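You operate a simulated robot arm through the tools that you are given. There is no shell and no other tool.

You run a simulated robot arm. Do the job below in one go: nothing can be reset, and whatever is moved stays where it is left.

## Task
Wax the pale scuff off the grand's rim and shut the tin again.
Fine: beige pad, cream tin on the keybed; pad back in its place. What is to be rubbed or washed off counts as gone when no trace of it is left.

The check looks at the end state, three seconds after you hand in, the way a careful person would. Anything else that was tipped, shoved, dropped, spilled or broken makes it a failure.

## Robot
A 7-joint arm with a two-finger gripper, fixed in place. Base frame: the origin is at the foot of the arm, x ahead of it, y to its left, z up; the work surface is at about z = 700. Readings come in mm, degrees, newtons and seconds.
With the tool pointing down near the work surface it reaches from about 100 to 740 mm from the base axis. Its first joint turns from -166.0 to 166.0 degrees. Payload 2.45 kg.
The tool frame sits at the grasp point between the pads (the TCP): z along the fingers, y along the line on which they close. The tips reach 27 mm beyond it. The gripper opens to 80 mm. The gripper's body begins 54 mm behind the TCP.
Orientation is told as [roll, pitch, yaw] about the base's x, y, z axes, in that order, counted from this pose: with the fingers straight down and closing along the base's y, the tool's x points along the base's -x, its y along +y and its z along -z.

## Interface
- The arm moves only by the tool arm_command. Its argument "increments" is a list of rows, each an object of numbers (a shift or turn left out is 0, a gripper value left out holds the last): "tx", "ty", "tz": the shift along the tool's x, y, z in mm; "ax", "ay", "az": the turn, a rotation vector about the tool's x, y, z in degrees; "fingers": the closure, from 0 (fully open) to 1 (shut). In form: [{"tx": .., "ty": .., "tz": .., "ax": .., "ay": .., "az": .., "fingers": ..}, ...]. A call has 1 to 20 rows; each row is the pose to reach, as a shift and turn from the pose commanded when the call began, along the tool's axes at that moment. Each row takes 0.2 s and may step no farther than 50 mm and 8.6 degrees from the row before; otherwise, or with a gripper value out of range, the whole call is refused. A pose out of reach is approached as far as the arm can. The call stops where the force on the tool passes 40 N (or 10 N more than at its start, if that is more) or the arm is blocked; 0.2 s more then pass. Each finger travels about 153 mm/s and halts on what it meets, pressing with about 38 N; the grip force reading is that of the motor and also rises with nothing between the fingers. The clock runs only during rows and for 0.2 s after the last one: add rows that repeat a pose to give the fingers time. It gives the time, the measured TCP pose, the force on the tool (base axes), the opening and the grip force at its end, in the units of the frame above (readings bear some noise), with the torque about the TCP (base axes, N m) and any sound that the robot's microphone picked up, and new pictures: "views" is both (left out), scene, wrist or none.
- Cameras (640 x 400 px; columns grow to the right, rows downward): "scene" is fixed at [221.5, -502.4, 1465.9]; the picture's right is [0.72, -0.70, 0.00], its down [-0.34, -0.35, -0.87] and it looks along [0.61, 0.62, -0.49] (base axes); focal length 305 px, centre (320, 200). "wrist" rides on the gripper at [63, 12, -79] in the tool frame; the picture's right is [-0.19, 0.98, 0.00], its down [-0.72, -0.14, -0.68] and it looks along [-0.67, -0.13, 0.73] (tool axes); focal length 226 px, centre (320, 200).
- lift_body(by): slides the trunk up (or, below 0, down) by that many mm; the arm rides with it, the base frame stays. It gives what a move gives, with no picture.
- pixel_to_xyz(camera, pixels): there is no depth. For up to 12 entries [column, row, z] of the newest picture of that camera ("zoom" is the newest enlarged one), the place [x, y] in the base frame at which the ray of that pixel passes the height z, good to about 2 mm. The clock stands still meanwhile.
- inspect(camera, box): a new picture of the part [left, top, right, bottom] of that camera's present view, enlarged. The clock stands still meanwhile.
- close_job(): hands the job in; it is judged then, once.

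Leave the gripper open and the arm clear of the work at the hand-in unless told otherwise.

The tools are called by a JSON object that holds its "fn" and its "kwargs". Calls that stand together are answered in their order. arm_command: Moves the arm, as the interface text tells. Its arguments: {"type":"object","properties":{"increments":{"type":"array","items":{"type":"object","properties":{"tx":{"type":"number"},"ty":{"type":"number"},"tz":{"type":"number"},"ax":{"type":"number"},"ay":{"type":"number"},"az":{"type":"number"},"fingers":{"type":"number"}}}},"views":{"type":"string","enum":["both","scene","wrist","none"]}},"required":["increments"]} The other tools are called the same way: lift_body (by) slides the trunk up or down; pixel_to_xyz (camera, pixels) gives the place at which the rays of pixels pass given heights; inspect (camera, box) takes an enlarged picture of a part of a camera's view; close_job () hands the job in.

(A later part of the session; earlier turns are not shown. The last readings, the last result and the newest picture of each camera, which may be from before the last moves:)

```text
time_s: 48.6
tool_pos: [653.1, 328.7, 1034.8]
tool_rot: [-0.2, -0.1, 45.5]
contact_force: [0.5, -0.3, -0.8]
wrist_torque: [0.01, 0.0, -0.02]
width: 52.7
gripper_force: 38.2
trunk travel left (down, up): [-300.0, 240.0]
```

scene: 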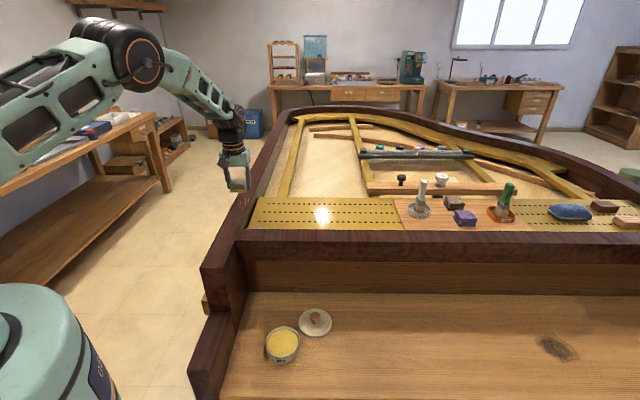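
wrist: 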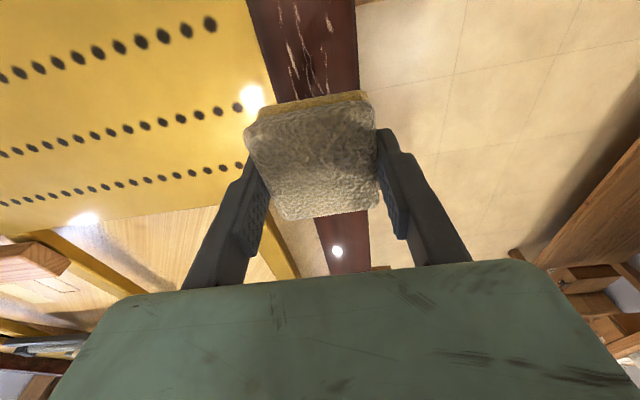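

Alignment over the rim looks right. Lowering to z≈985, then I'll feel for the rim in small steps.

{"fn": "arm_command", "kwargs": {"increments": [{"tz": 15}, {"tz": 30}, {"tz": 42}, {"tz": 48}, {"tz": 48}], "views": "both"}}

{"fn": "inspect", "kwargs": {"camera": "wrist", "box": [200, 0, 440, 200]}}

{"fn": "inspect", "kwargs": {"camera": "scene", "box": [190, 130, 310, 230]}}

```text
time_s: 49.8
tool_pos: [653.4, 329.8, 987.1]
tool_rot: [-0.2, -0.2, 45.5]
contact_force: [0.4, 0.4, -0.1]
wrist_torque: [0.01, 0.04, -0.05]
width: 52.9
gripper_force: 38.0
trunk travel left (down, up): [-300.0, 240.0]
```

scene: 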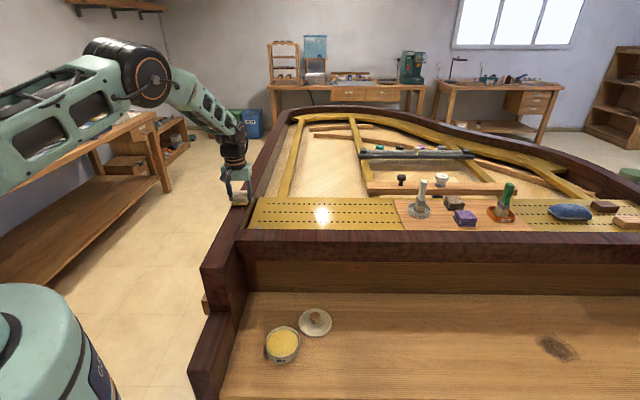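
wrist: 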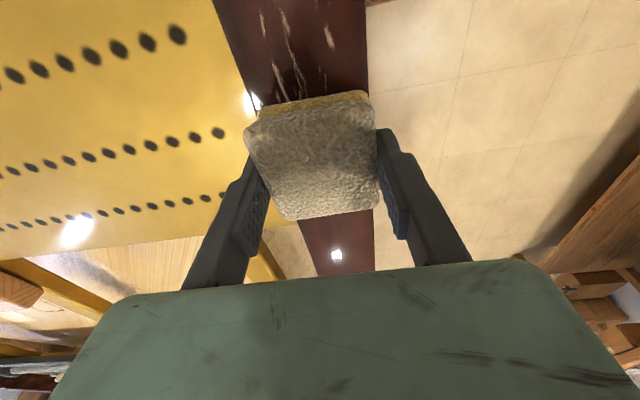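

```text
2.00 times, centred on (320, 100) of wrist
```

zoom: 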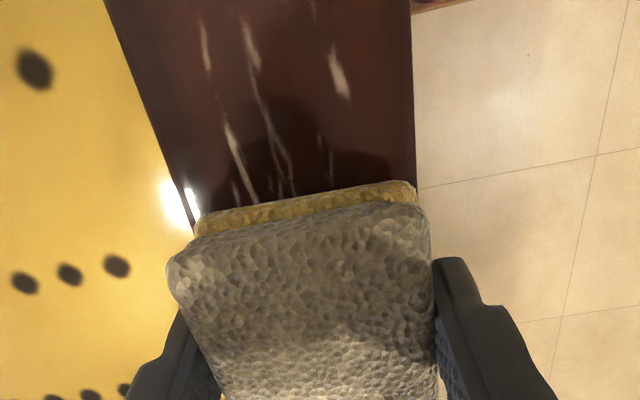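

```text
4.00 times, centred on (250, 180) of scene
```

zoom: 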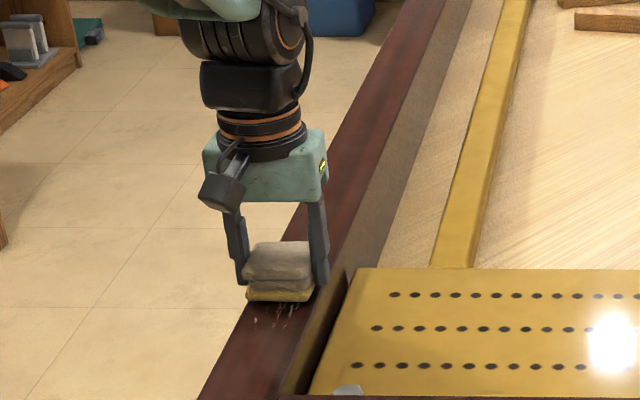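

The pad spans nearly the rim's full width just above it. Lowering in 1 mm steps.

{"fn": "arm_command", "kwargs": {"increments": [{"tz": 1}, {"tz": 2}, {"tz": 3}, {"tz": 4}, {"tz": 5}, {"tz": 6}, {"tz": 6}], "views": "none"}}

```text
time_s: 51.4
tool_pos: [652.9, 328.3, 983.4]
tool_rot: [-0.2, -0.3, 45.5]
contact_force: [0.7, -0.1, 11.1]
wrist_torque: [0.17, 0.23, 0.0]
width: 52.6
gripper_force: 38.4
trunk travel left (down, up): [-300.0, 240.0]
```

Contact on the rim: z≈983 with ~11 N pressing. I'll make the first stroke toward the far end (t+40) and check force.

{"fn": "arm_command", "kwargs": {"increments": [{"tx": -8}, {"tx": -16}, {"tx": -24}, {"tx": -32}, {"tx": -40}, {"tx": -40}], "views": "both"}}

{"fn": "inspect", "kwargs": {"camera": "wrist", "box": [200, 0, 440, 200]}}

```text
time_s: 52.8
tool_pos: [680.4, 356.7, 983.3]
tool_rot: [-0.2, -0.4, 45.5]
contact_force: [-3.9, -3.7, 11.9]
wrist_torque: [0.07, 0.18, 0.07]
width: 52.5
gripper_force: 37.6
trunk travel left (down, up): [-300.0, 240.0]
```

scene: 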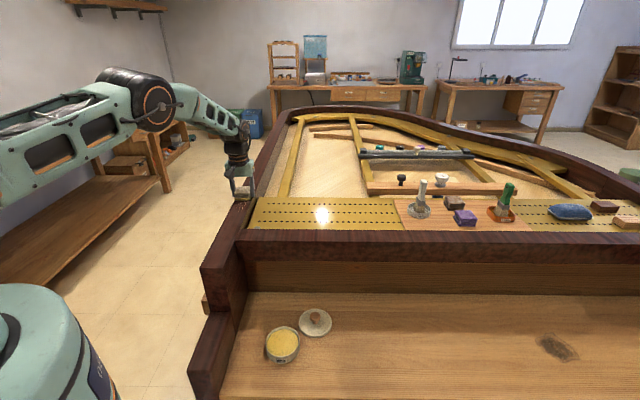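
wrist: 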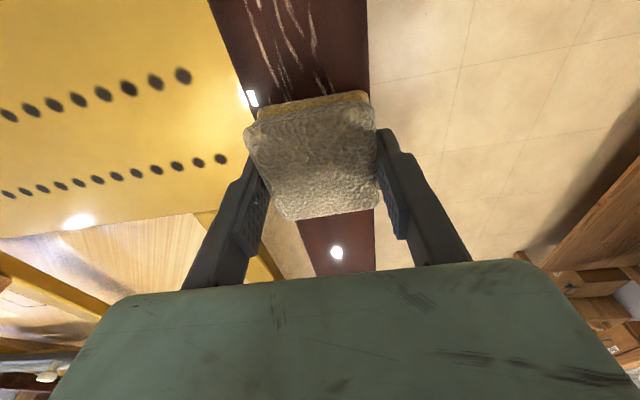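

```text
2.00 times, centred on (320, 100) of wrist
```

zoom: 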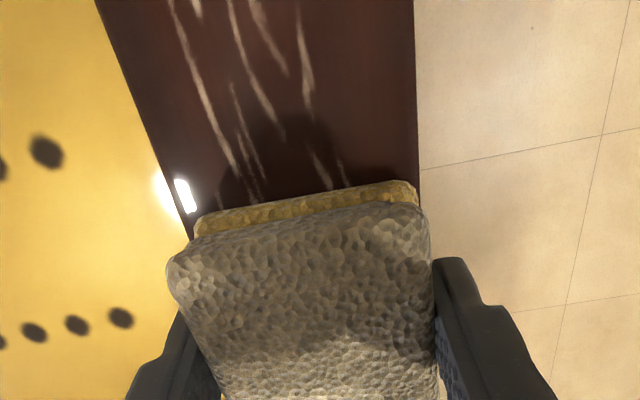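

The reach is fine and friction is moderate. Now full back-and-forth strokes over the whole scuff (85 mm).

{"fn": "arm_command", "kwargs": {"increments": [{"tx": 10}, {"tx": 20}, {"tx": 30}, {"tx": 40}, {"tx": 50}, {"tx": 60}, {"tx": 70}, {"tx": 80}, {"tx": 85}, {"tx": 80}, {"tx": 70}, {"tx": 60}, {"tx": 50}, {"tx": 40}, {"tx": 30}, {"tx": 20}, {"tx": 10}, {"tx": 0}], "views": "wrist"}}

{"fn": "inspect", "kwargs": {"camera": "wrist", "box": [200, 0, 440, 200]}}

```text
time_s: 56.6
tool_pos: [679.0, 355.5, 983.7]
tool_rot: [-0.2, -0.3, 45.5]
contact_force: [-3.5, -3.6, 12.0]
wrist_torque: [0.06, 0.14, 0.03]
width: 52.5
gripper_force: 37.6
trunk travel left (down, up): [-300.0, 240.0]
```

wrist: 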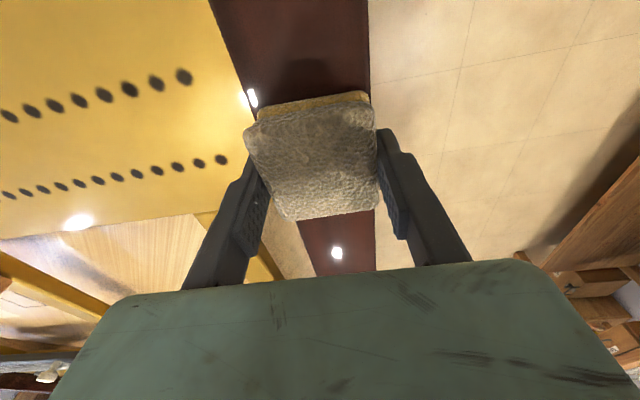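

```text
2.00 times, centred on (320, 100) of wrist
```

zoom: 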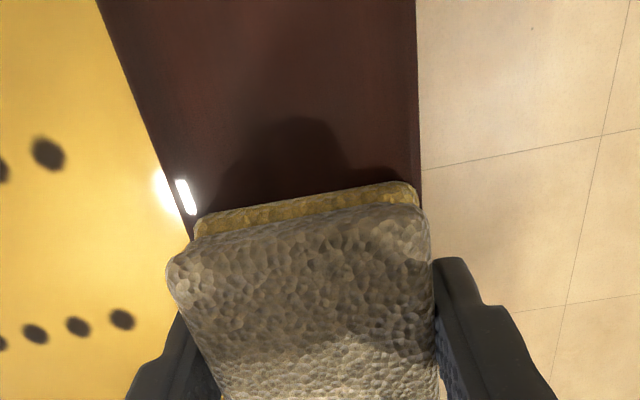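

The near-side marks are gone. I'll make another round with slight sideways offsets and a bit further at both ends, so nothing is missed.

{"fn": "arm_command", "kwargs": {"increments": [{"tx": -8, "ty": 0}, {"tx": -8, "ty": 4}, {"tx": 2, "ty": 4}, {"tx": 14, "ty": 4}, {"tx": 26, "ty": 4}, {"tx": 38, "ty": 4}, {"tx": 50, "ty": 4}, {"tx": 62, "ty": 4}, {"tx": 74, "ty": 4}, {"tx": 86, "ty": 4}, {"tx": 88, "ty": -4}, {"tx": 76, "ty": -4}, {"tx": 64, "ty": -4}, {"tx": 52, "ty": -4}, {"tx": 40, "ty": -4}, {"tx": 28, "ty": -4}, {"tx": 16, "ty": -4}, {"tx": 4, "ty": -4}, {"tx": -8, "ty": -4}, {"tx": -8, "ty": 0}], "views": "none"}}

{"fn": "arm_command", "kwargs": {"increments": [{"tz": -5}, {"tz": -15}, {"tx": 40, "tz": -50}, {"tx": 80, "tz": -80}, {"tx": 120, "tz": -90}, {"tx": 160, "tz": -90}, {"tx": 200, "tz": -90}, {"tx": 200, "tz": -90}], "views": "both"}}

{"fn": "inspect", "kwargs": {"camera": "wrist", "box": [260, 180, 420, 280]}}

{"fn": "inspect", "kwargs": {"camera": "scene", "box": [190, 160, 310, 250]}}

```text
time_s: 60.8
tool_pos: [686.3, 360.8, 981.9]
tool_rot: [-0.3, -0.3, 45.5]
contact_force: [3.9, -4.6, 13.3]
wrist_torque: [-0.05, 0.11, 0.06]
width: 52.5
gripper_force: 38.3
trunk travel left (down, up): [-300.0, 240.0]
```

```text
refused: row 3 steps farther than a row can; nothing moved
```

```text
4.00 times, centred on (340, 230) of wrist
```

zoom: 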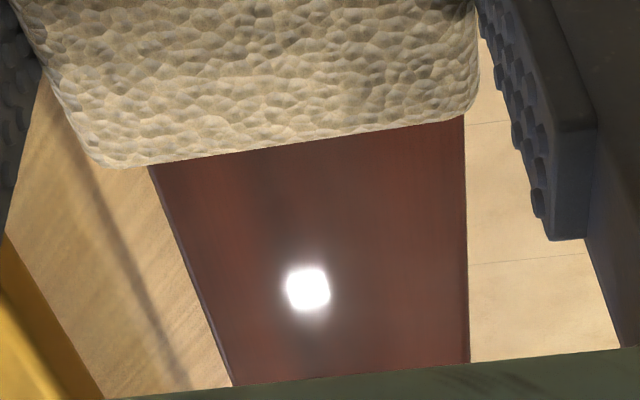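

```text
4.44 times, centred on (250, 205) of scene
```

zoom: 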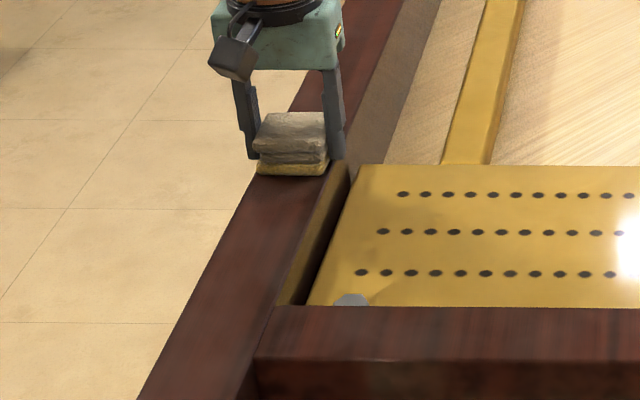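

The strokes are done; the rise was refused because one step was too long. I'll redo it with shorter steps, lifting and backing away to view the whole scuff area.

{"fn": "arm_command", "kwargs": {"increments": [{"tz": -5}, {"tz": -20}, {"tz": -55}, {"tx": 20, "tz": -90}, {"tx": 60, "tz": -90}, {"tx": 100, "tz": -90}, {"tx": 140, "tz": -90}, {"tx": 180, "tz": -90}, {"tx": 220, "tz": -90}, {"tx": 220, "tz": -90}], "views": "both"}}

{"fn": "inspect", "kwargs": {"camera": "wrist", "box": [260, 180, 420, 280]}}

{"fn": "inspect", "kwargs": {"camera": "scene", "box": [190, 160, 310, 250]}}

```text
time_s: 63.0
tool_pos: [533.4, 205.4, 1071.3]
tool_rot: [-0.2, -0.2, 45.4]
contact_force: [0.2, -0.5, 0.4]
wrist_torque: [-0.01, -0.01, 0.01]
width: 52.8
gripper_force: 38.1
trunk travel left (down, up): [-300.0, 240.0]
```

scene: 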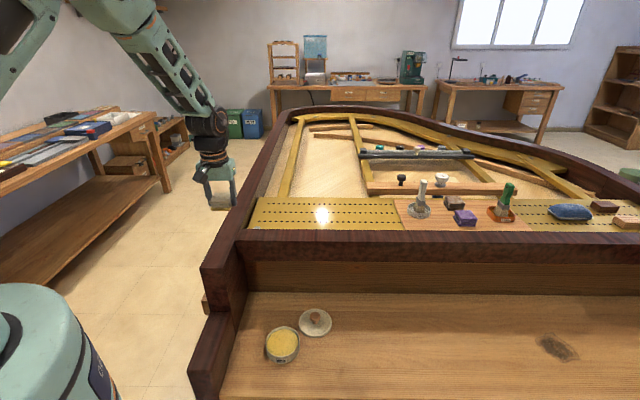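
wrist: 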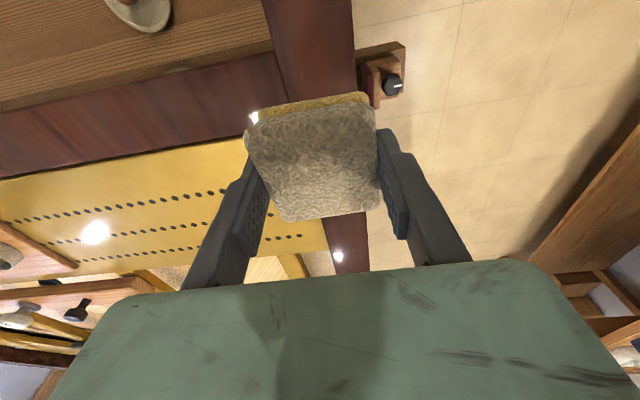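

```text
4.00 times, centred on (340, 230) of wrist
```

zoom: 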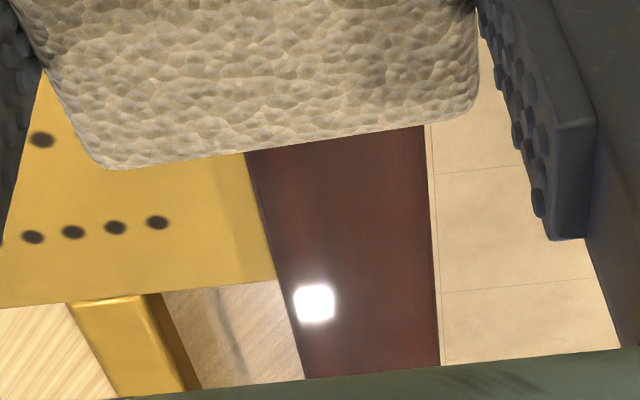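

```text
4.44 times, centred on (250, 205) of scene
```

zoom: 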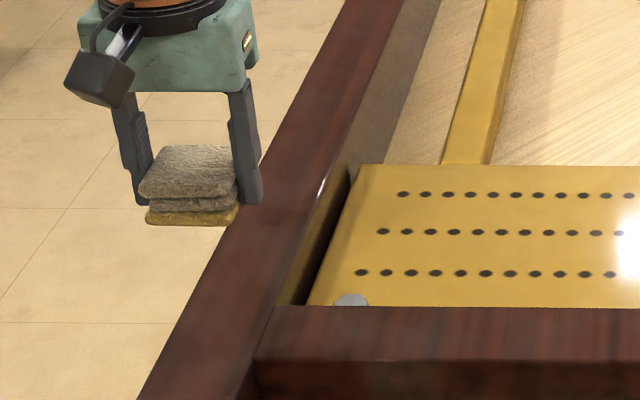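

The scene view shows the rim clean. I'll compute which stretch of rim is visible beyond the pad in this wrist view.

{"fn": "pixel_to_xyz", "kwargs": {"camera": "wrist", "pixels": [[340, 214, 946], [340, 225, 946], [340, 240, 946], [338, 256, 946], [345, 268, 946]]}}

{"fn": "inspect", "kwargs": {"camera": "scene", "box": [225, 185, 265, 220]}}

{"fn": "inspect", "kwargs": {"camera": "wrist", "box": [310, 205, 380, 250]}}

```text
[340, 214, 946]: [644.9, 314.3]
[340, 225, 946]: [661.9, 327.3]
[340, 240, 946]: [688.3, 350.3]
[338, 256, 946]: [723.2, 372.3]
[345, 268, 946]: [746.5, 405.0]
```

```text
11.43 times, centred on (245, 202) of scene
```

zoom: 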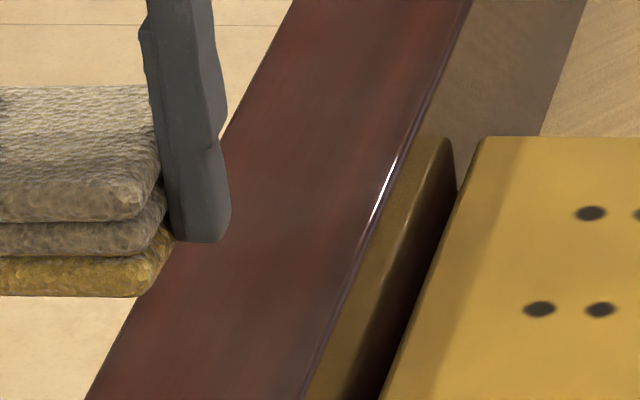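

```text
8.89 times, centred on (345, 228) of wrist
```

zoom: 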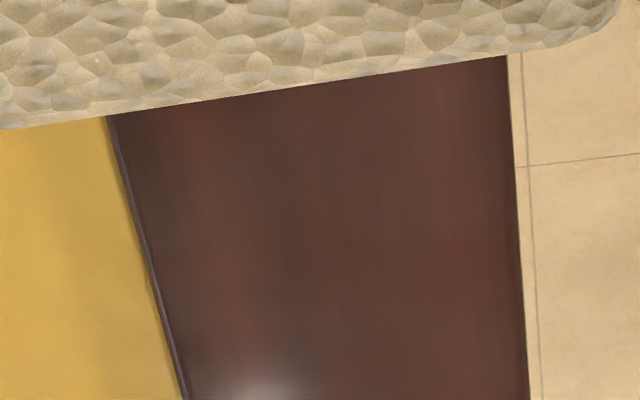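

The visible stretch t=675–745 is clean, and the scene shows the rest clean too. I'll re-verify once the arm is away. Now I'll carry the pad back above its home (624,-169.7), staying high at z≈1070 over the piano front.

{"fn": "arm_command", "kwargs": {"increments": [{"tx": 22.7, "ty": -36.4}, {"tx": 45.4, "ty": -72.8}, {"tx": 68, "ty": -109.2}, {"tx": 90.7, "ty": -145.6}, {"tx": 113.4, "ty": -182}, {"tx": 136, "ty": -218.3}, {"tx": 158.8, "ty": -254.7}, {"tx": 181.4, "ty": -291.1}, {"tx": 204.1, "ty": -327.5}, {"tx": 204.1, "ty": -327.5, "tz": 40}, {"tx": 204.1, "ty": -327.5, "tz": 85}, {"tx": 204.1, "ty": -327.5, "tz": 130}, {"tx": 204.1, "ty": -327.5, "tz": 175}, {"tx": 204.1, "ty": -327.5, "tz": 220}, {"tx": 204.1, "ty": -327.5, "tz": 250}, {"tx": 204.1, "ty": -327.5, "tz": 250}], "views": "both"}}

{"fn": "arm_command", "kwargs": {"increments": [{"tz": 0}], "views": "none"}}

{"fn": "arm_command", "kwargs": {"increments": [{"tz": 0}], "views": "none"}}

{"fn": "arm_command", "kwargs": {"increments": [{"tz": 0}], "views": "none"}}

{"fn": "inspect", "kwargs": {"camera": "scene", "box": [190, 150, 310, 250]}}

```text
time_s: 66.4
tool_pos: [624.2, -169.1, 821.3]
tool_rot: [-0.2, -0.2, 45.5]
contact_force: [-1.2, -0.3, 0.1]
wrist_torque: [-0.01, 0.02, 0.01]
width: 52.7
gripper_force: 37.8
trunk travel left (down, up): [-300.0, 240.0]
```

scene: 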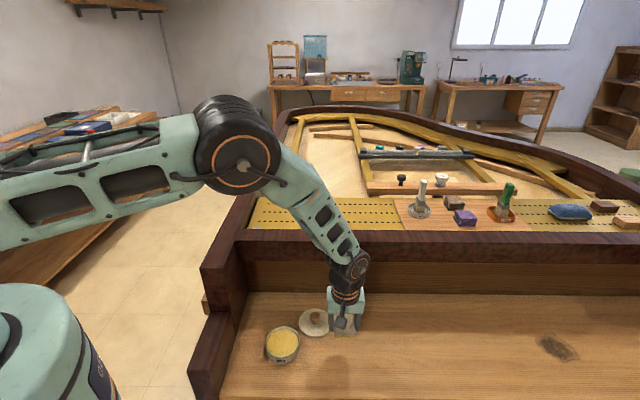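
wrist: 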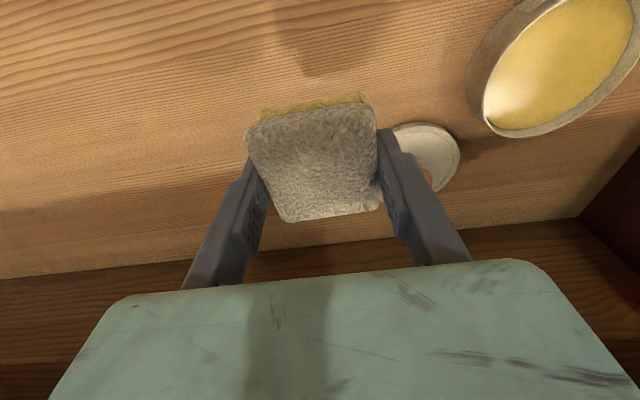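

```text
time_s: 66.8
tool_pos: [624.1, -169.7, 821.9]
tool_rot: [-0.2, -0.1, 45.4]
contact_force: [-0.9, -1.2, 0.0]
wrist_torque: [0.01, -0.01, -0.03]
width: 52.6
gripper_force: 38.0
trunk travel left (down, up): [-300.0, 240.0]
```

```text
time_s: 67.2
tool_pos: [624.8, -169.7, 821.6]
tool_rot: [-0.2, -0.2, 45.6]
contact_force: [0.2, -0.2, -0.8]
wrist_torque: [0.04, 0.01, -0.03]
width: 52.8
gripper_force: 37.5
trunk travel left (down, up): [-300.0, 240.0]
```

```text
time_s: 67.6
tool_pos: [624.8, -170.2, 821.5]
tool_rot: [-0.2, -0.2, 45.5]
contact_force: [-0.4, 0.6, -1.4]
wrist_torque: [0.0, 0.04, -0.02]
width: 52.5
gripper_force: 38.0
trunk travel left (down, up): [-300.0, 240.0]
```

```text
4.00 times, centred on (250, 200) of scene
```

zoom: 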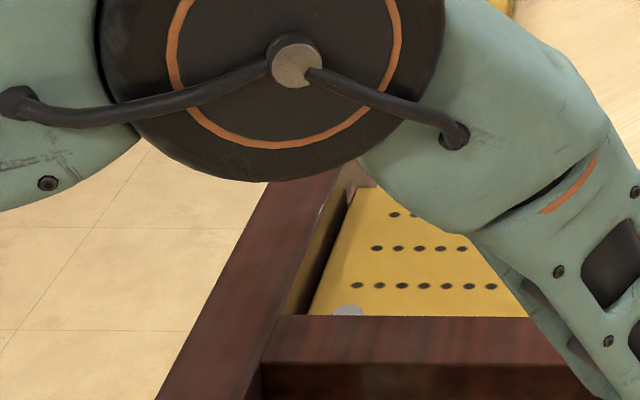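

Position averages (624.5,-169.7), matching the pick-up pose. I'll lower to z≈743, then feel down gently.

{"fn": "arm_command", "kwargs": {"increments": [{"tz": 30}, {"tz": 55}, {"tz": 70}, {"tz": 78}, {"tz": 78}], "views": "none"}}

{"fn": "arm_command", "kwargs": {"increments": [{"tz": 1}, {"tz": 2}, {"tz": 3}, {"tz": 4}, {"tz": 4}], "views": "both"}}

{"fn": "inspect", "kwargs": {"camera": "scene", "box": [270, 280, 390, 380]}}

```text
time_s: 68.8
tool_pos: [623.6, -168.7, 743.6]
tool_rot: [-0.1, -0.1, 45.5]
contact_force: [0.0, 0.0, 0.0]
wrist_torque: [0.01, -0.01, 0.0]
width: 52.6
gripper_force: 37.7
trunk travel left (down, up): [-300.0, 240.0]
```

```text
time_s: 70.0
tool_pos: [623.6, -169.8, 739.8]
tool_rot: [-0.2, -0.2, 45.5]
contact_force: [0.4, -0.1, 0.5]
wrist_torque: [0.03, -0.03, -0.01]
width: 52.6
gripper_force: 38.0
trunk travel left (down, up): [-300.0, 240.0]
```

scene: 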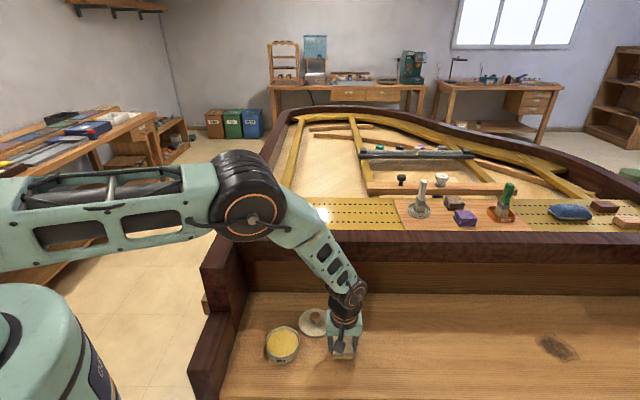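
wrist: 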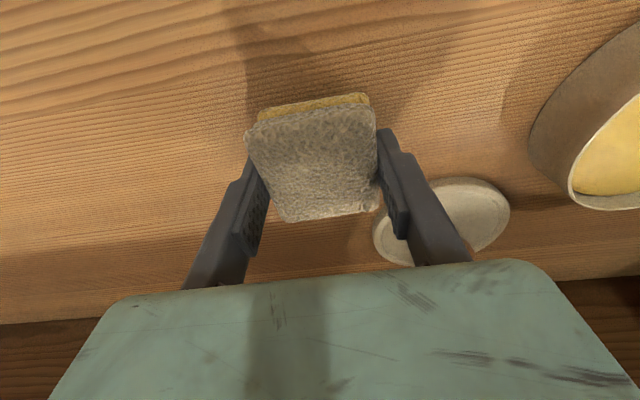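

```text
4.00 times, centred on (330, 330) of scene
```

zoom: 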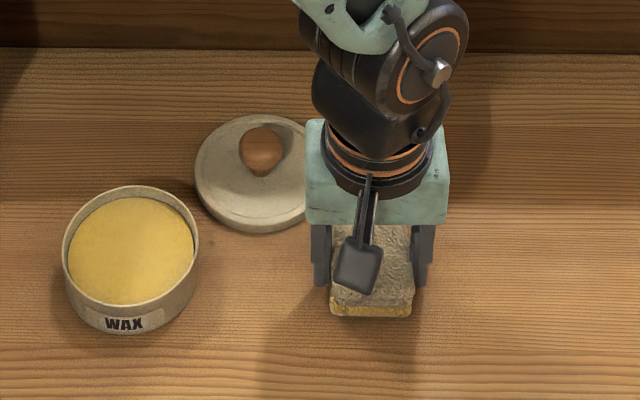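

Still no contact at z=739.8; the pad's base sits a few mm above where it was. Continuing down.

{"fn": "arm_command", "kwargs": {"increments": [{"tz": 0.8}, {"tz": 1.6}, {"tz": 2.4}, {"tz": 3.2}, {"tz": 3.2}], "views": "none"}}

```text
time_s: 71.2
tool_pos: [624.2, -170.1, 736.9]
tool_rot: [-0.3, -0.2, 45.4]
contact_force: [-0.2, 0.4, -0.4]
wrist_torque: [-0.03, 0.02, 0.01]
width: 52.5
gripper_force: 37.9
trunk travel left (down, up): [-300.0, 240.0]
```

No contact yet at 736.9. A little further.

{"fn": "arm_command", "kwargs": {"increments": [{"tz": 0.6}, {"tz": 1.2}, {"tz": 1.8}, {"tz": 1.8}], "views": "none"}}

```text
time_s: 72.2
tool_pos: [624.4, -169.6, 734.3]
tool_rot: [-0.1, -0.2, 45.6]
contact_force: [0.0, 0.6, 0.3]
wrist_torque: [-0.01, -0.02, 0.01]
width: 52.6
gripper_force: 37.8
trunk travel left (down, up): [-300.0, 240.0]
```

Still free at 734.3. Another couple of millimetres in half-mm steps.

{"fn": "arm_command", "kwargs": {"increments": [{"tz": 0.5}, {"tz": 1.0}, {"tz": 1.0}], "views": "none"}}

{"fn": "arm_command", "kwargs": {"increments": [{"tz": 0.5}, {"tz": 1.0}, {"tz": 1.0}], "views": "both"}}

{"fn": "inspect", "kwargs": {"camera": "scene", "box": [270, 280, 390, 380]}}

```text
time_s: 73.0
tool_pos: [624.2, -169.2, 733.4]
tool_rot: [-0.1, -0.2, 45.5]
contact_force: [0.5, 0.4, -0.5]
wrist_torque: [0.0, -0.03, 0.0]
width: 52.9
gripper_force: 38.1
trunk travel left (down, up): [-300.0, 240.0]
```

```text
time_s: 73.8
tool_pos: [623.8, -169.9, 733.6]
tool_rot: [-0.2, -0.2, 45.5]
contact_force: [-0.6, 0.0, 3.1]
wrist_torque: [0.15, -0.01, -0.02]
width: 52.9
gripper_force: 37.5
trunk travel left (down, up): [-300.0, 240.0]
```

scene: 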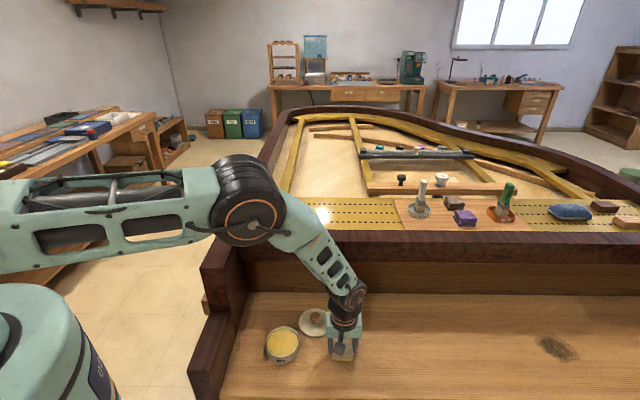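
wrist: 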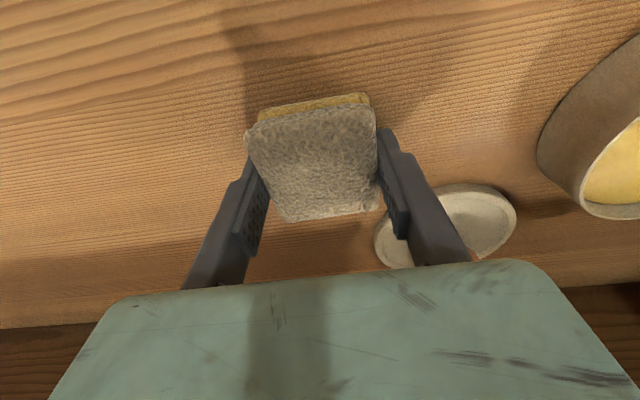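

```text
4.00 times, centred on (330, 330) of scene
```

zoom: 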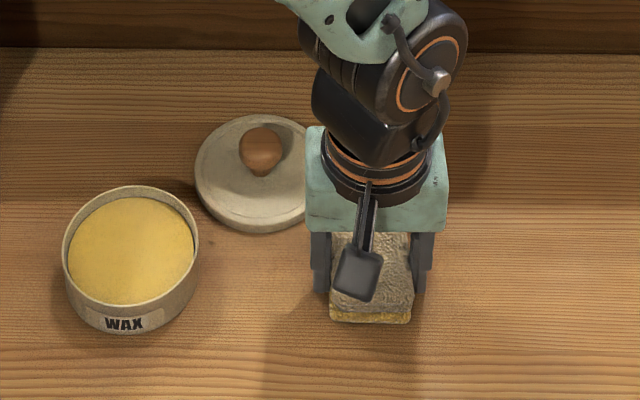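

The pad touches down at z≈733.5 (3 N), the same reading as at pick-up. I'll open just enough (≈60 mm) to free it, then rise straight up.

{"fn": "arm_command", "kwargs": {"increments": [{"fingers": 0.32}, {"fingers": 0.28}, {"tz": -1.5, "fingers": 0.26}, {"tz": -4, "fingers": 0.24}, {"tz": -12, "fingers": 0.24}, {"tz": -30, "fingers": 0.22}, {"tz": -60, "fingers": 0.22}, {"tz": -100, "fingers": 0.22}, {"tz": -100, "fingers": 0.22}], "views": "both"}}

{"fn": "inspect", "kwargs": {"camera": "scene", "box": [270, 280, 390, 380]}}

{"fn": "inspect", "kwargs": {"camera": "wrist", "box": [200, 0, 440, 200]}}

```text
time_s: 75.8
tool_pos: [623.8, -170.4, 833.4]
tool_rot: [-0.2, -0.3, 45.5]
contact_force: [0.3, -0.2, -0.2]
wrist_torque: [0.0, 0.03, -0.03]
width: 62.6
gripper_force: 0.1
trunk travel left (down, up): [-300.0, 240.0]
```

scene: 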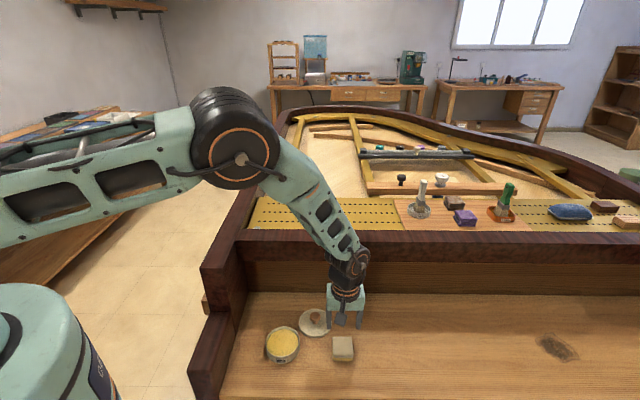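
wrist: 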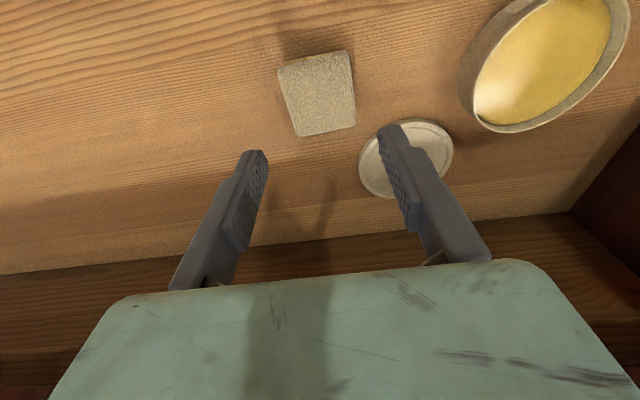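

```text
4.00 times, centred on (330, 330) of scene
```

zoom: 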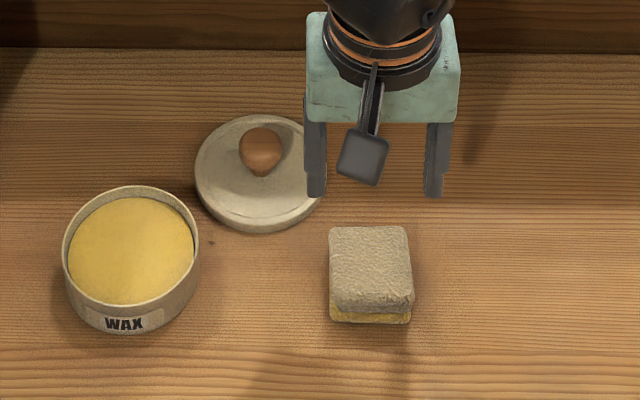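

```text
2.00 times, centred on (320, 100) of wrist
```

zoom: 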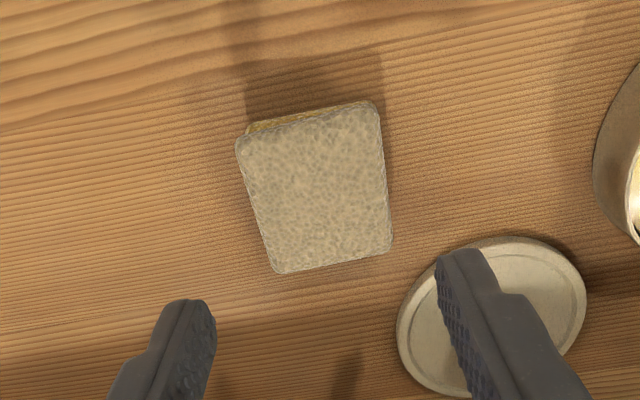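

The pad is back, upright and aligned. I notice a small dark speck near scene (303,340); I'll look at it closer.

{"fn": "inspect", "kwargs": {"camera": "scene", "box": [290, 325, 330, 355]}}

{"fn": "inspect", "kwargs": {"camera": "wrist", "box": [340, 40, 520, 160]}}

{"fn": "pixel_to_xyz", "kwargs": {"camera": "scene", "pixels": [[303, 340.5, 700], [332.3, 336.8, 722], [351.5, 336.5, 722], [353, 356.2, 722], [332.2, 356.2, 722]]}}

{"fn": "pixel_to_xyz", "kwargs": {"camera": "wrist", "pixels": [[277.5, 69, 722], [347.5, 50.5, 722], [356, 123.5, 722], [298.5, 136.5, 722]]}}

```text
13.33 times, centred on (310, 340) of scene
```

zoom: 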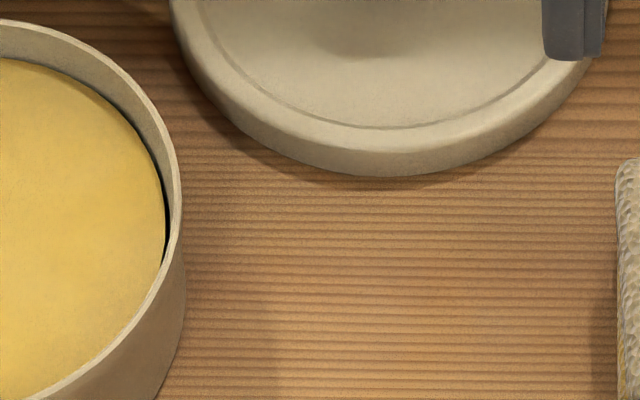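

```text
3.33 times, centred on (430, 100) of wrist
```

zoom: 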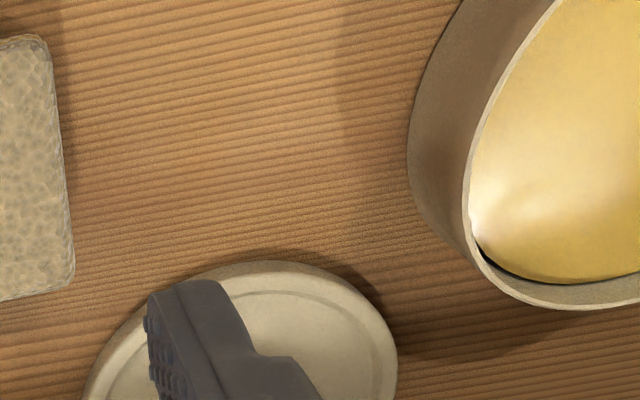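

```text
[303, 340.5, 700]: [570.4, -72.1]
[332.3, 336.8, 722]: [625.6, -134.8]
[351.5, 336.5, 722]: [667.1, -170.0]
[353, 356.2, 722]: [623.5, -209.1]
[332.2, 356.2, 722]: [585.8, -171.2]
```

```text
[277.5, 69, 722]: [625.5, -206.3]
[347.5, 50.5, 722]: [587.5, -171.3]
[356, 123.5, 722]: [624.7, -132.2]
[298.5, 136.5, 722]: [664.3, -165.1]
```

No speck there, just grain. The pad is within about 1 mm of where it was. Now back to the lid: move above it at (634,-55.5), yaw 0, part-closing the fingers to 46 mm.

{"fn": "arm_command", "kwargs": {"increments": [{"tx": -13, "ty": 10.5, "az": 6.5, "fingers": 0.3}, {"tx": -26, "ty": 21, "az": 13, "fingers": 0.43}, {"tx": -38, "ty": 31.5, "az": 19.5, "fingers": 0.43}, {"tx": -51, "ty": 42, "az": 26, "fingers": 0.43}, {"tx": -64, "ty": 52.5, "az": 32.5, "fingers": 0.43}, {"tx": -77, "ty": 63, "az": 39, "fingers": 0.43}, {"tx": -89, "ty": 73.5, "az": 45.5, "fingers": 0.43}, {"tx": -89, "ty": 73.5, "az": 45.5, "fingers": 0.43}], "views": "both"}}

{"fn": "inspect", "kwargs": {"camera": "wrist", "box": [240, 0, 400, 160]}}

{"fn": "arm_command", "kwargs": {"increments": [{"tz": 0}], "views": "none"}}

{"fn": "arm_command", "kwargs": {"increments": [{"tz": 0}], "views": "none"}}

```text
time_s: 77.6
tool_pos: [633.6, -54.1, 832.6]
tool_rot: [-0.1, -0.3, -0.1]
contact_force: [0.1, -1.2, 0.2]
wrist_torque: [0.01, 0.02, -0.03]
width: 45.9
gripper_force: 0.2
trunk travel left (down, up): [-300.0, 240.0]
```

scene: 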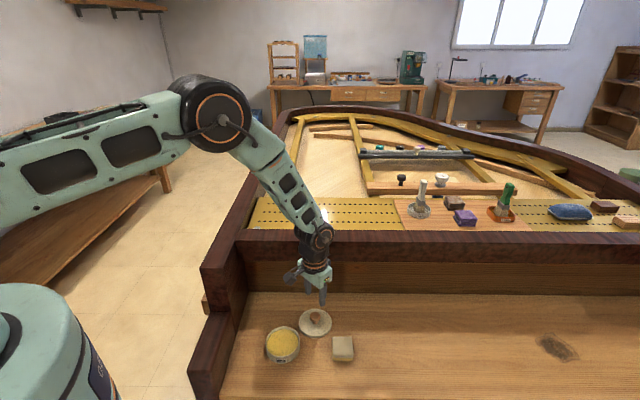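
wrist: 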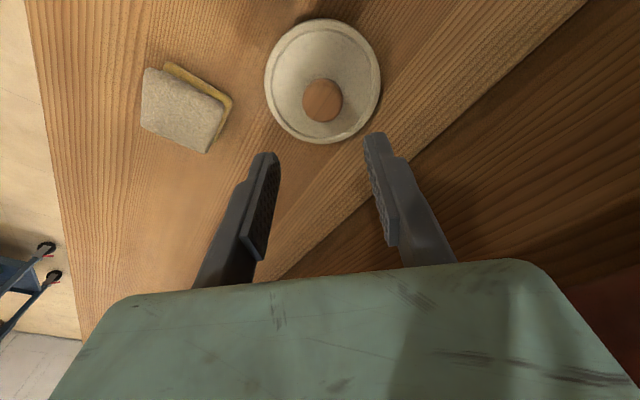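

```text
2.50 times, centred on (320, 80) of wrist
```

zoom: 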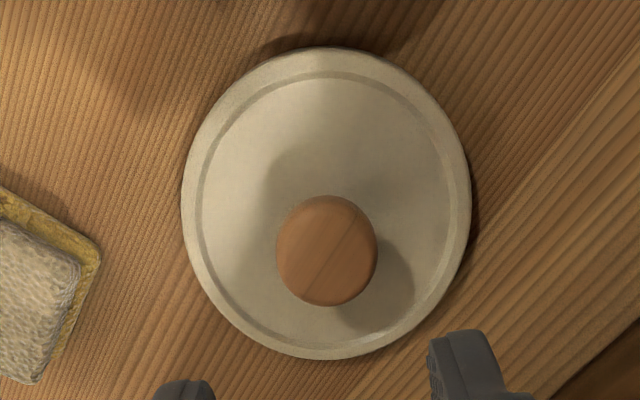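

```text
time_s: 78.0
tool_pos: [633.1, -55.0, 832.7]
tool_rot: [0.0, -0.4, 0.0]
contact_force: [-0.8, -0.1, -0.1]
wrist_torque: [-0.02, -0.04, -0.02]
width: 45.6
gripper_force: 0.2
trunk travel left (down, up): [-300.0, 240.0]
```

```text
time_s: 78.4
tool_pos: [633.7, -55.9, 832.2]
tool_rot: [-0.1, -0.3, 0.0]
contact_force: [0.3, 1.2, 0.0]
wrist_torque: [0.05, 0.02, 0.0]
width: 45.6
gripper_force: 0.0
trunk travel left (down, up): [-300.0, 240.0]
```

Aligned as before (knob at wrist (323,100), same as just after release). Descending to z≈737 over the knob.

{"fn": "arm_command", "kwargs": {"increments": [{"ty": -0.6, "tz": 30, "fingers": 0.43}, {"ty": -0.6, "tz": 60, "fingers": 0.43}, {"ty": -0.6, "tz": 78, "fingers": 0.43}, {"ty": -0.6, "tz": 86, "fingers": 0.43}, {"ty": -0.6, "tz": 91, "fingers": 0.43}, {"ty": -0.6, "tz": 94, "fingers": 0.43}, {"ty": -0.6, "tz": 96, "fingers": 0.43}, {"ty": -0.6, "tz": 96, "fingers": 0.43}], "views": "both"}}

{"fn": "inspect", "kwargs": {"camera": "wrist", "box": [210, 30, 430, 230]}}

```text
time_s: 80.2
tool_pos: [634.2, -55.1, 736.4]
tool_rot: [0.0, -0.4, -0.1]
contact_force: [-0.1, -0.7, 10.2]
wrist_torque: [-0.01, 0.04, -0.01]
width: 44.9
gripper_force: 0.1
trunk travel left (down, up): [-300.0, 240.0]
```

scene: 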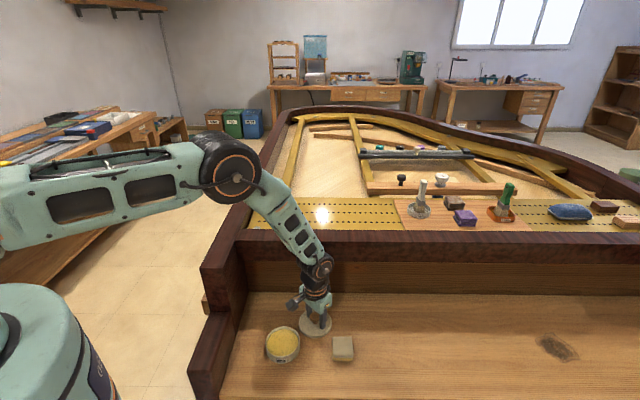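
wrist: 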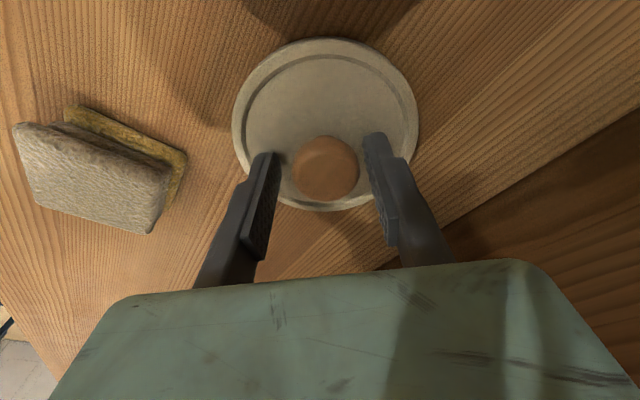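

```text
2.00 times, centred on (320, 130) of wrist
```

zoom: 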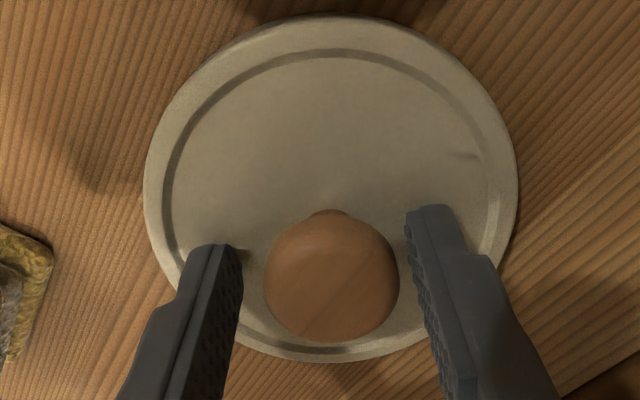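

Tips lightly touch the lid (10 N), and the knob is about 2 mm toward the right finger. I'll raise 1 mm, shift 1.8 mm and close.

{"fn": "arm_command", "kwargs": {"increments": [{"tz": -1, "fingers": 0.43}, {"ty": 1.8, "tz": -1, "fingers": 0.43}, {"ty": 1.8, "tz": -1, "fingers": 0.5}, {"ty": 1.8, "tz": -1, "fingers": 0.6}, {"ty": 1.8, "tz": -1, "fingers": 0.8}, {"ty": 1.8, "tz": -1, "fingers": 1}, {"ty": 1.8, "tz": -1, "fingers": 1}], "views": "wrist"}}

{"fn": "inspect", "kwargs": {"camera": "wrist", "box": [210, 30, 430, 230]}}

```text
time_s: 81.8
tool_pos: [634.0, -52.3, 738.3]
tool_rot: [-0.1, -0.3, -0.1]
contact_force: [0.7, 0.3, 0.4]
wrist_torque: [-0.01, -0.03, 0.0]
width: 29.8
gripper_force: 38.3
trunk travel left (down, up): [-300.0, 240.0]
```

wrist: 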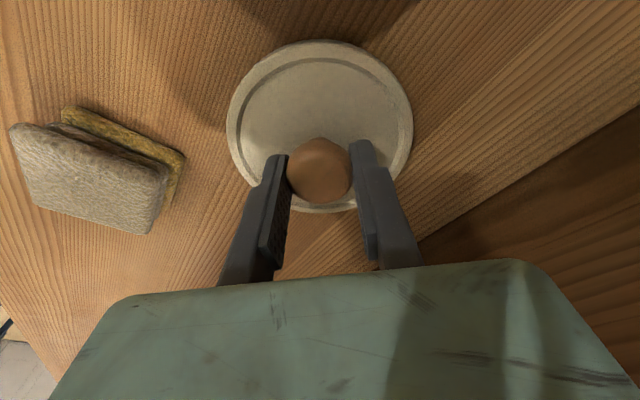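

```text
2.00 times, centred on (320, 130) of wrist
```

zoom: 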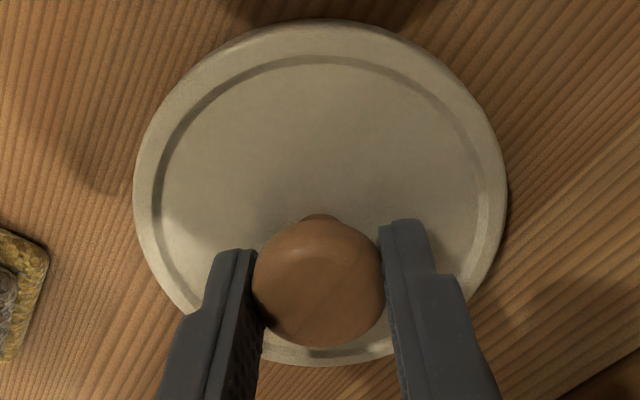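

The lid is gripped (29.8 mm). Lifting it slowly and then moving over the tin.

{"fn": "arm_command", "kwargs": {"increments": [{"tz": -2}, {"tz": -5}, {"tz": -10}, {"tz": -20}, {"tz": -40}, {"tz": -65}, {"tx": 30, "tz": -65}, {"tx": 60, "tz": -65}, {"tx": 90, "tz": -65}, {"tx": 117, "ty": 4, "tz": -65}, {"tx": 117, "ty": 4, "tz": -65}], "views": "both"}}

{"fn": "arm_command", "kwargs": {"increments": [{"tz": 0}], "views": "none"}}

{"fn": "arm_command", "kwargs": {"increments": [{"tz": 0}], "views": "none"}}

{"fn": "arm_command", "kwargs": {"increments": [{"tz": 0}], "views": "none"}}

{"fn": "inspect", "kwargs": {"camera": "scene", "box": [235, 280, 335, 370]}}

{"fn": "inspect", "kwargs": {"camera": "wrist", "box": [210, 20, 430, 230]}}

```text
time_s: 84.2
tool_pos: [516.1, -49.6, 802.0]
tool_rot: [0.1, -0.3, 0.0]
contact_force: [-0.4, 0.2, -1.1]
wrist_torque: [0.02, -0.01, 0.04]
width: 29.7
gripper_force: 38.3
trunk travel left (down, up): [-300.0, 240.0]
```

scene: 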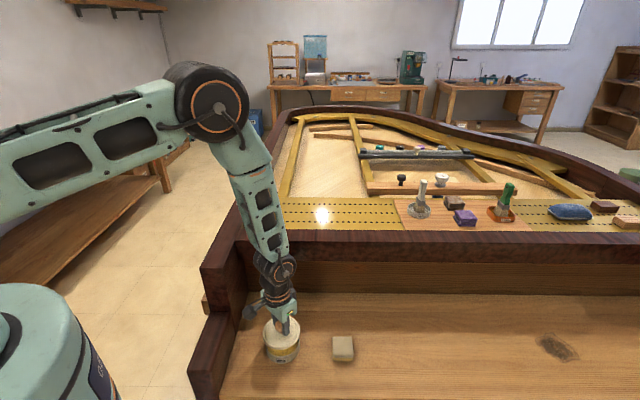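
wrist: 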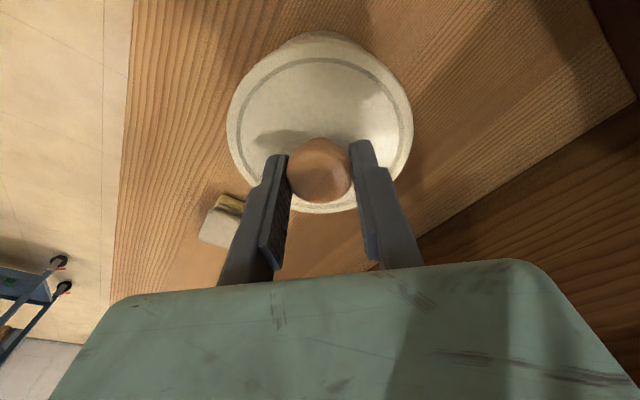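

```text
time_s: 84.6
tool_pos: [515.5, -50.1, 802.2]
tool_rot: [0.1, -0.3, 0.0]
contact_force: [0.2, -0.3, -1.4]
wrist_torque: [-0.01, -0.02, 0.0]
width: 29.9
gripper_force: 38.8
trunk travel left (down, up): [-300.0, 240.0]
```

```text
time_s: 85.0
tool_pos: [515.5, -50.6, 802.7]
tool_rot: [0.0, -0.4, 0.0]
contact_force: [0.0, -0.4, -1.0]
wrist_torque: [-0.02, 0.0, -0.04]
width: 29.8
gripper_force: 38.1
trunk travel left (down, up): [-300.0, 240.0]
```

```text
time_s: 85.4
tool_pos: [516.1, -50.1, 801.8]
tool_rot: [-0.1, -0.3, 0.1]
contact_force: [0.0, -0.1, 0.0]
wrist_torque: [0.0, -0.01, -0.03]
width: 29.6
gripper_force: 37.8
trunk travel left (down, up): [-300.0, 240.0]
```

```text
4.44 times, centred on (285, 325) of scene
```

zoom: 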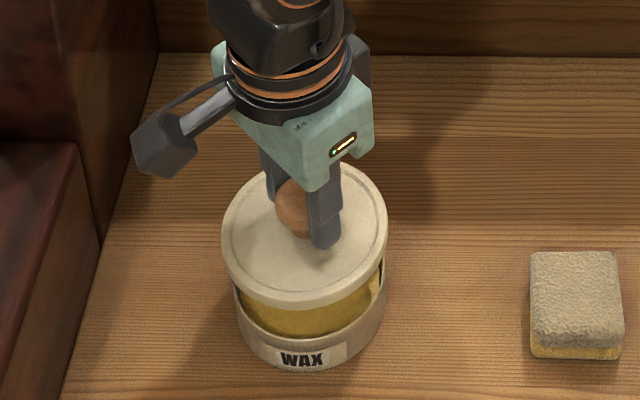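

```text
1.90 times, centred on (320, 125) of wrist
```

zoom: 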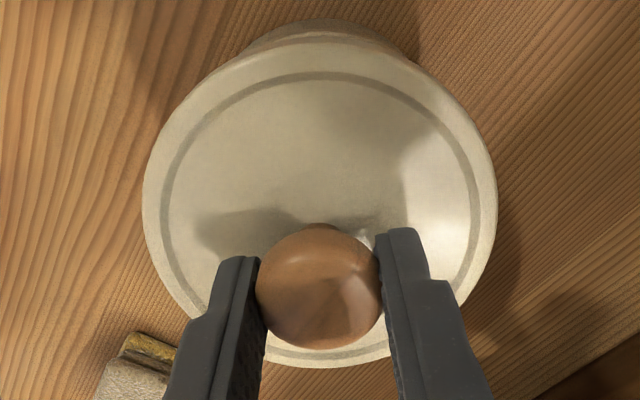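

Lid is lined up with the tin left/right (matching columns). I'll nudge 0.5 mm and lower to z≈778 to check before contact.

{"fn": "arm_command", "kwargs": {"increments": [{"tx": -0.5, "ty": 0.5, "tz": 8}, {"tx": -0.5, "ty": 0.5, "tz": 16}, {"tx": -0.5, "ty": 0.5, "tz": 24}, {"tx": -0.5, "ty": 0.5, "tz": 24}], "views": "both"}}

{"fn": "inspect", "kwargs": {"camera": "scene", "box": [235, 280, 335, 370]}}

{"fn": "inspect", "kwargs": {"camera": "wrist", "box": [210, 20, 430, 230]}}

```text
time_s: 86.4
tool_pos: [517.2, -48.5, 777.3]
tool_rot: [0.0, -0.2, 0.0]
contact_force: [0.0, -0.2, -0.4]
wrist_torque: [0.01, 0.01, 0.01]
width: 29.9
gripper_force: 37.8
trunk travel left (down, up): [-300.0, 240.0]
```

scene: 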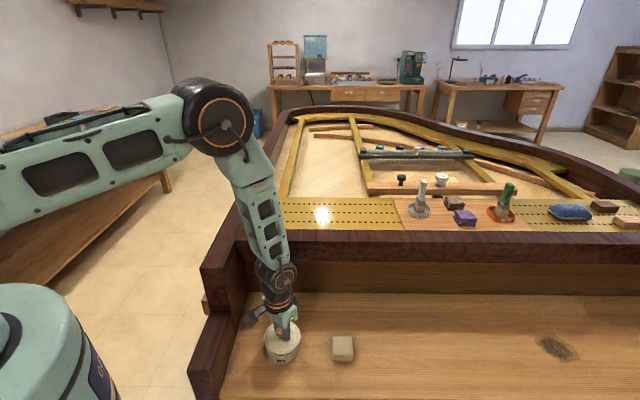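
wrist: 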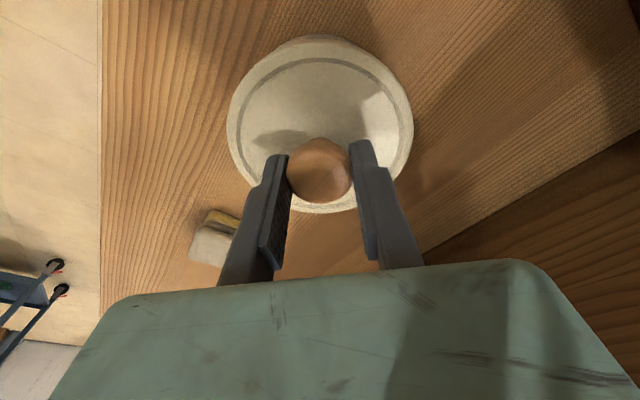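

```text
4.44 times, centred on (285, 325) of scene
```

zoom: 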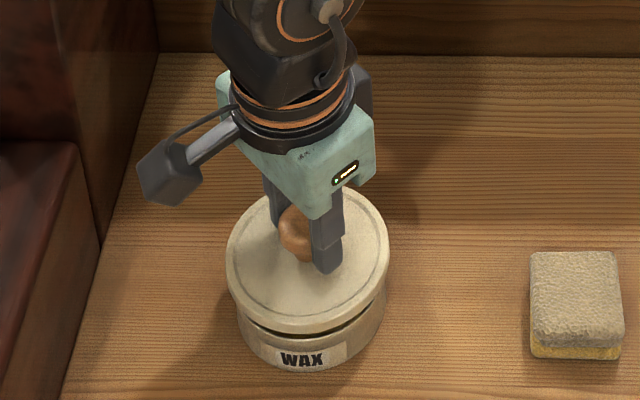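

```text
1.90 times, centred on (320, 125) of wrist
```

zoom: 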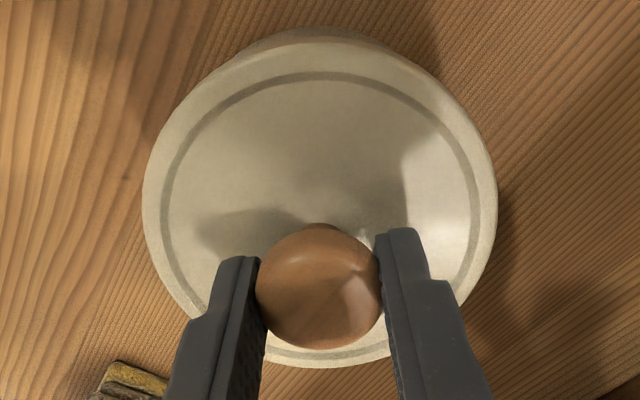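

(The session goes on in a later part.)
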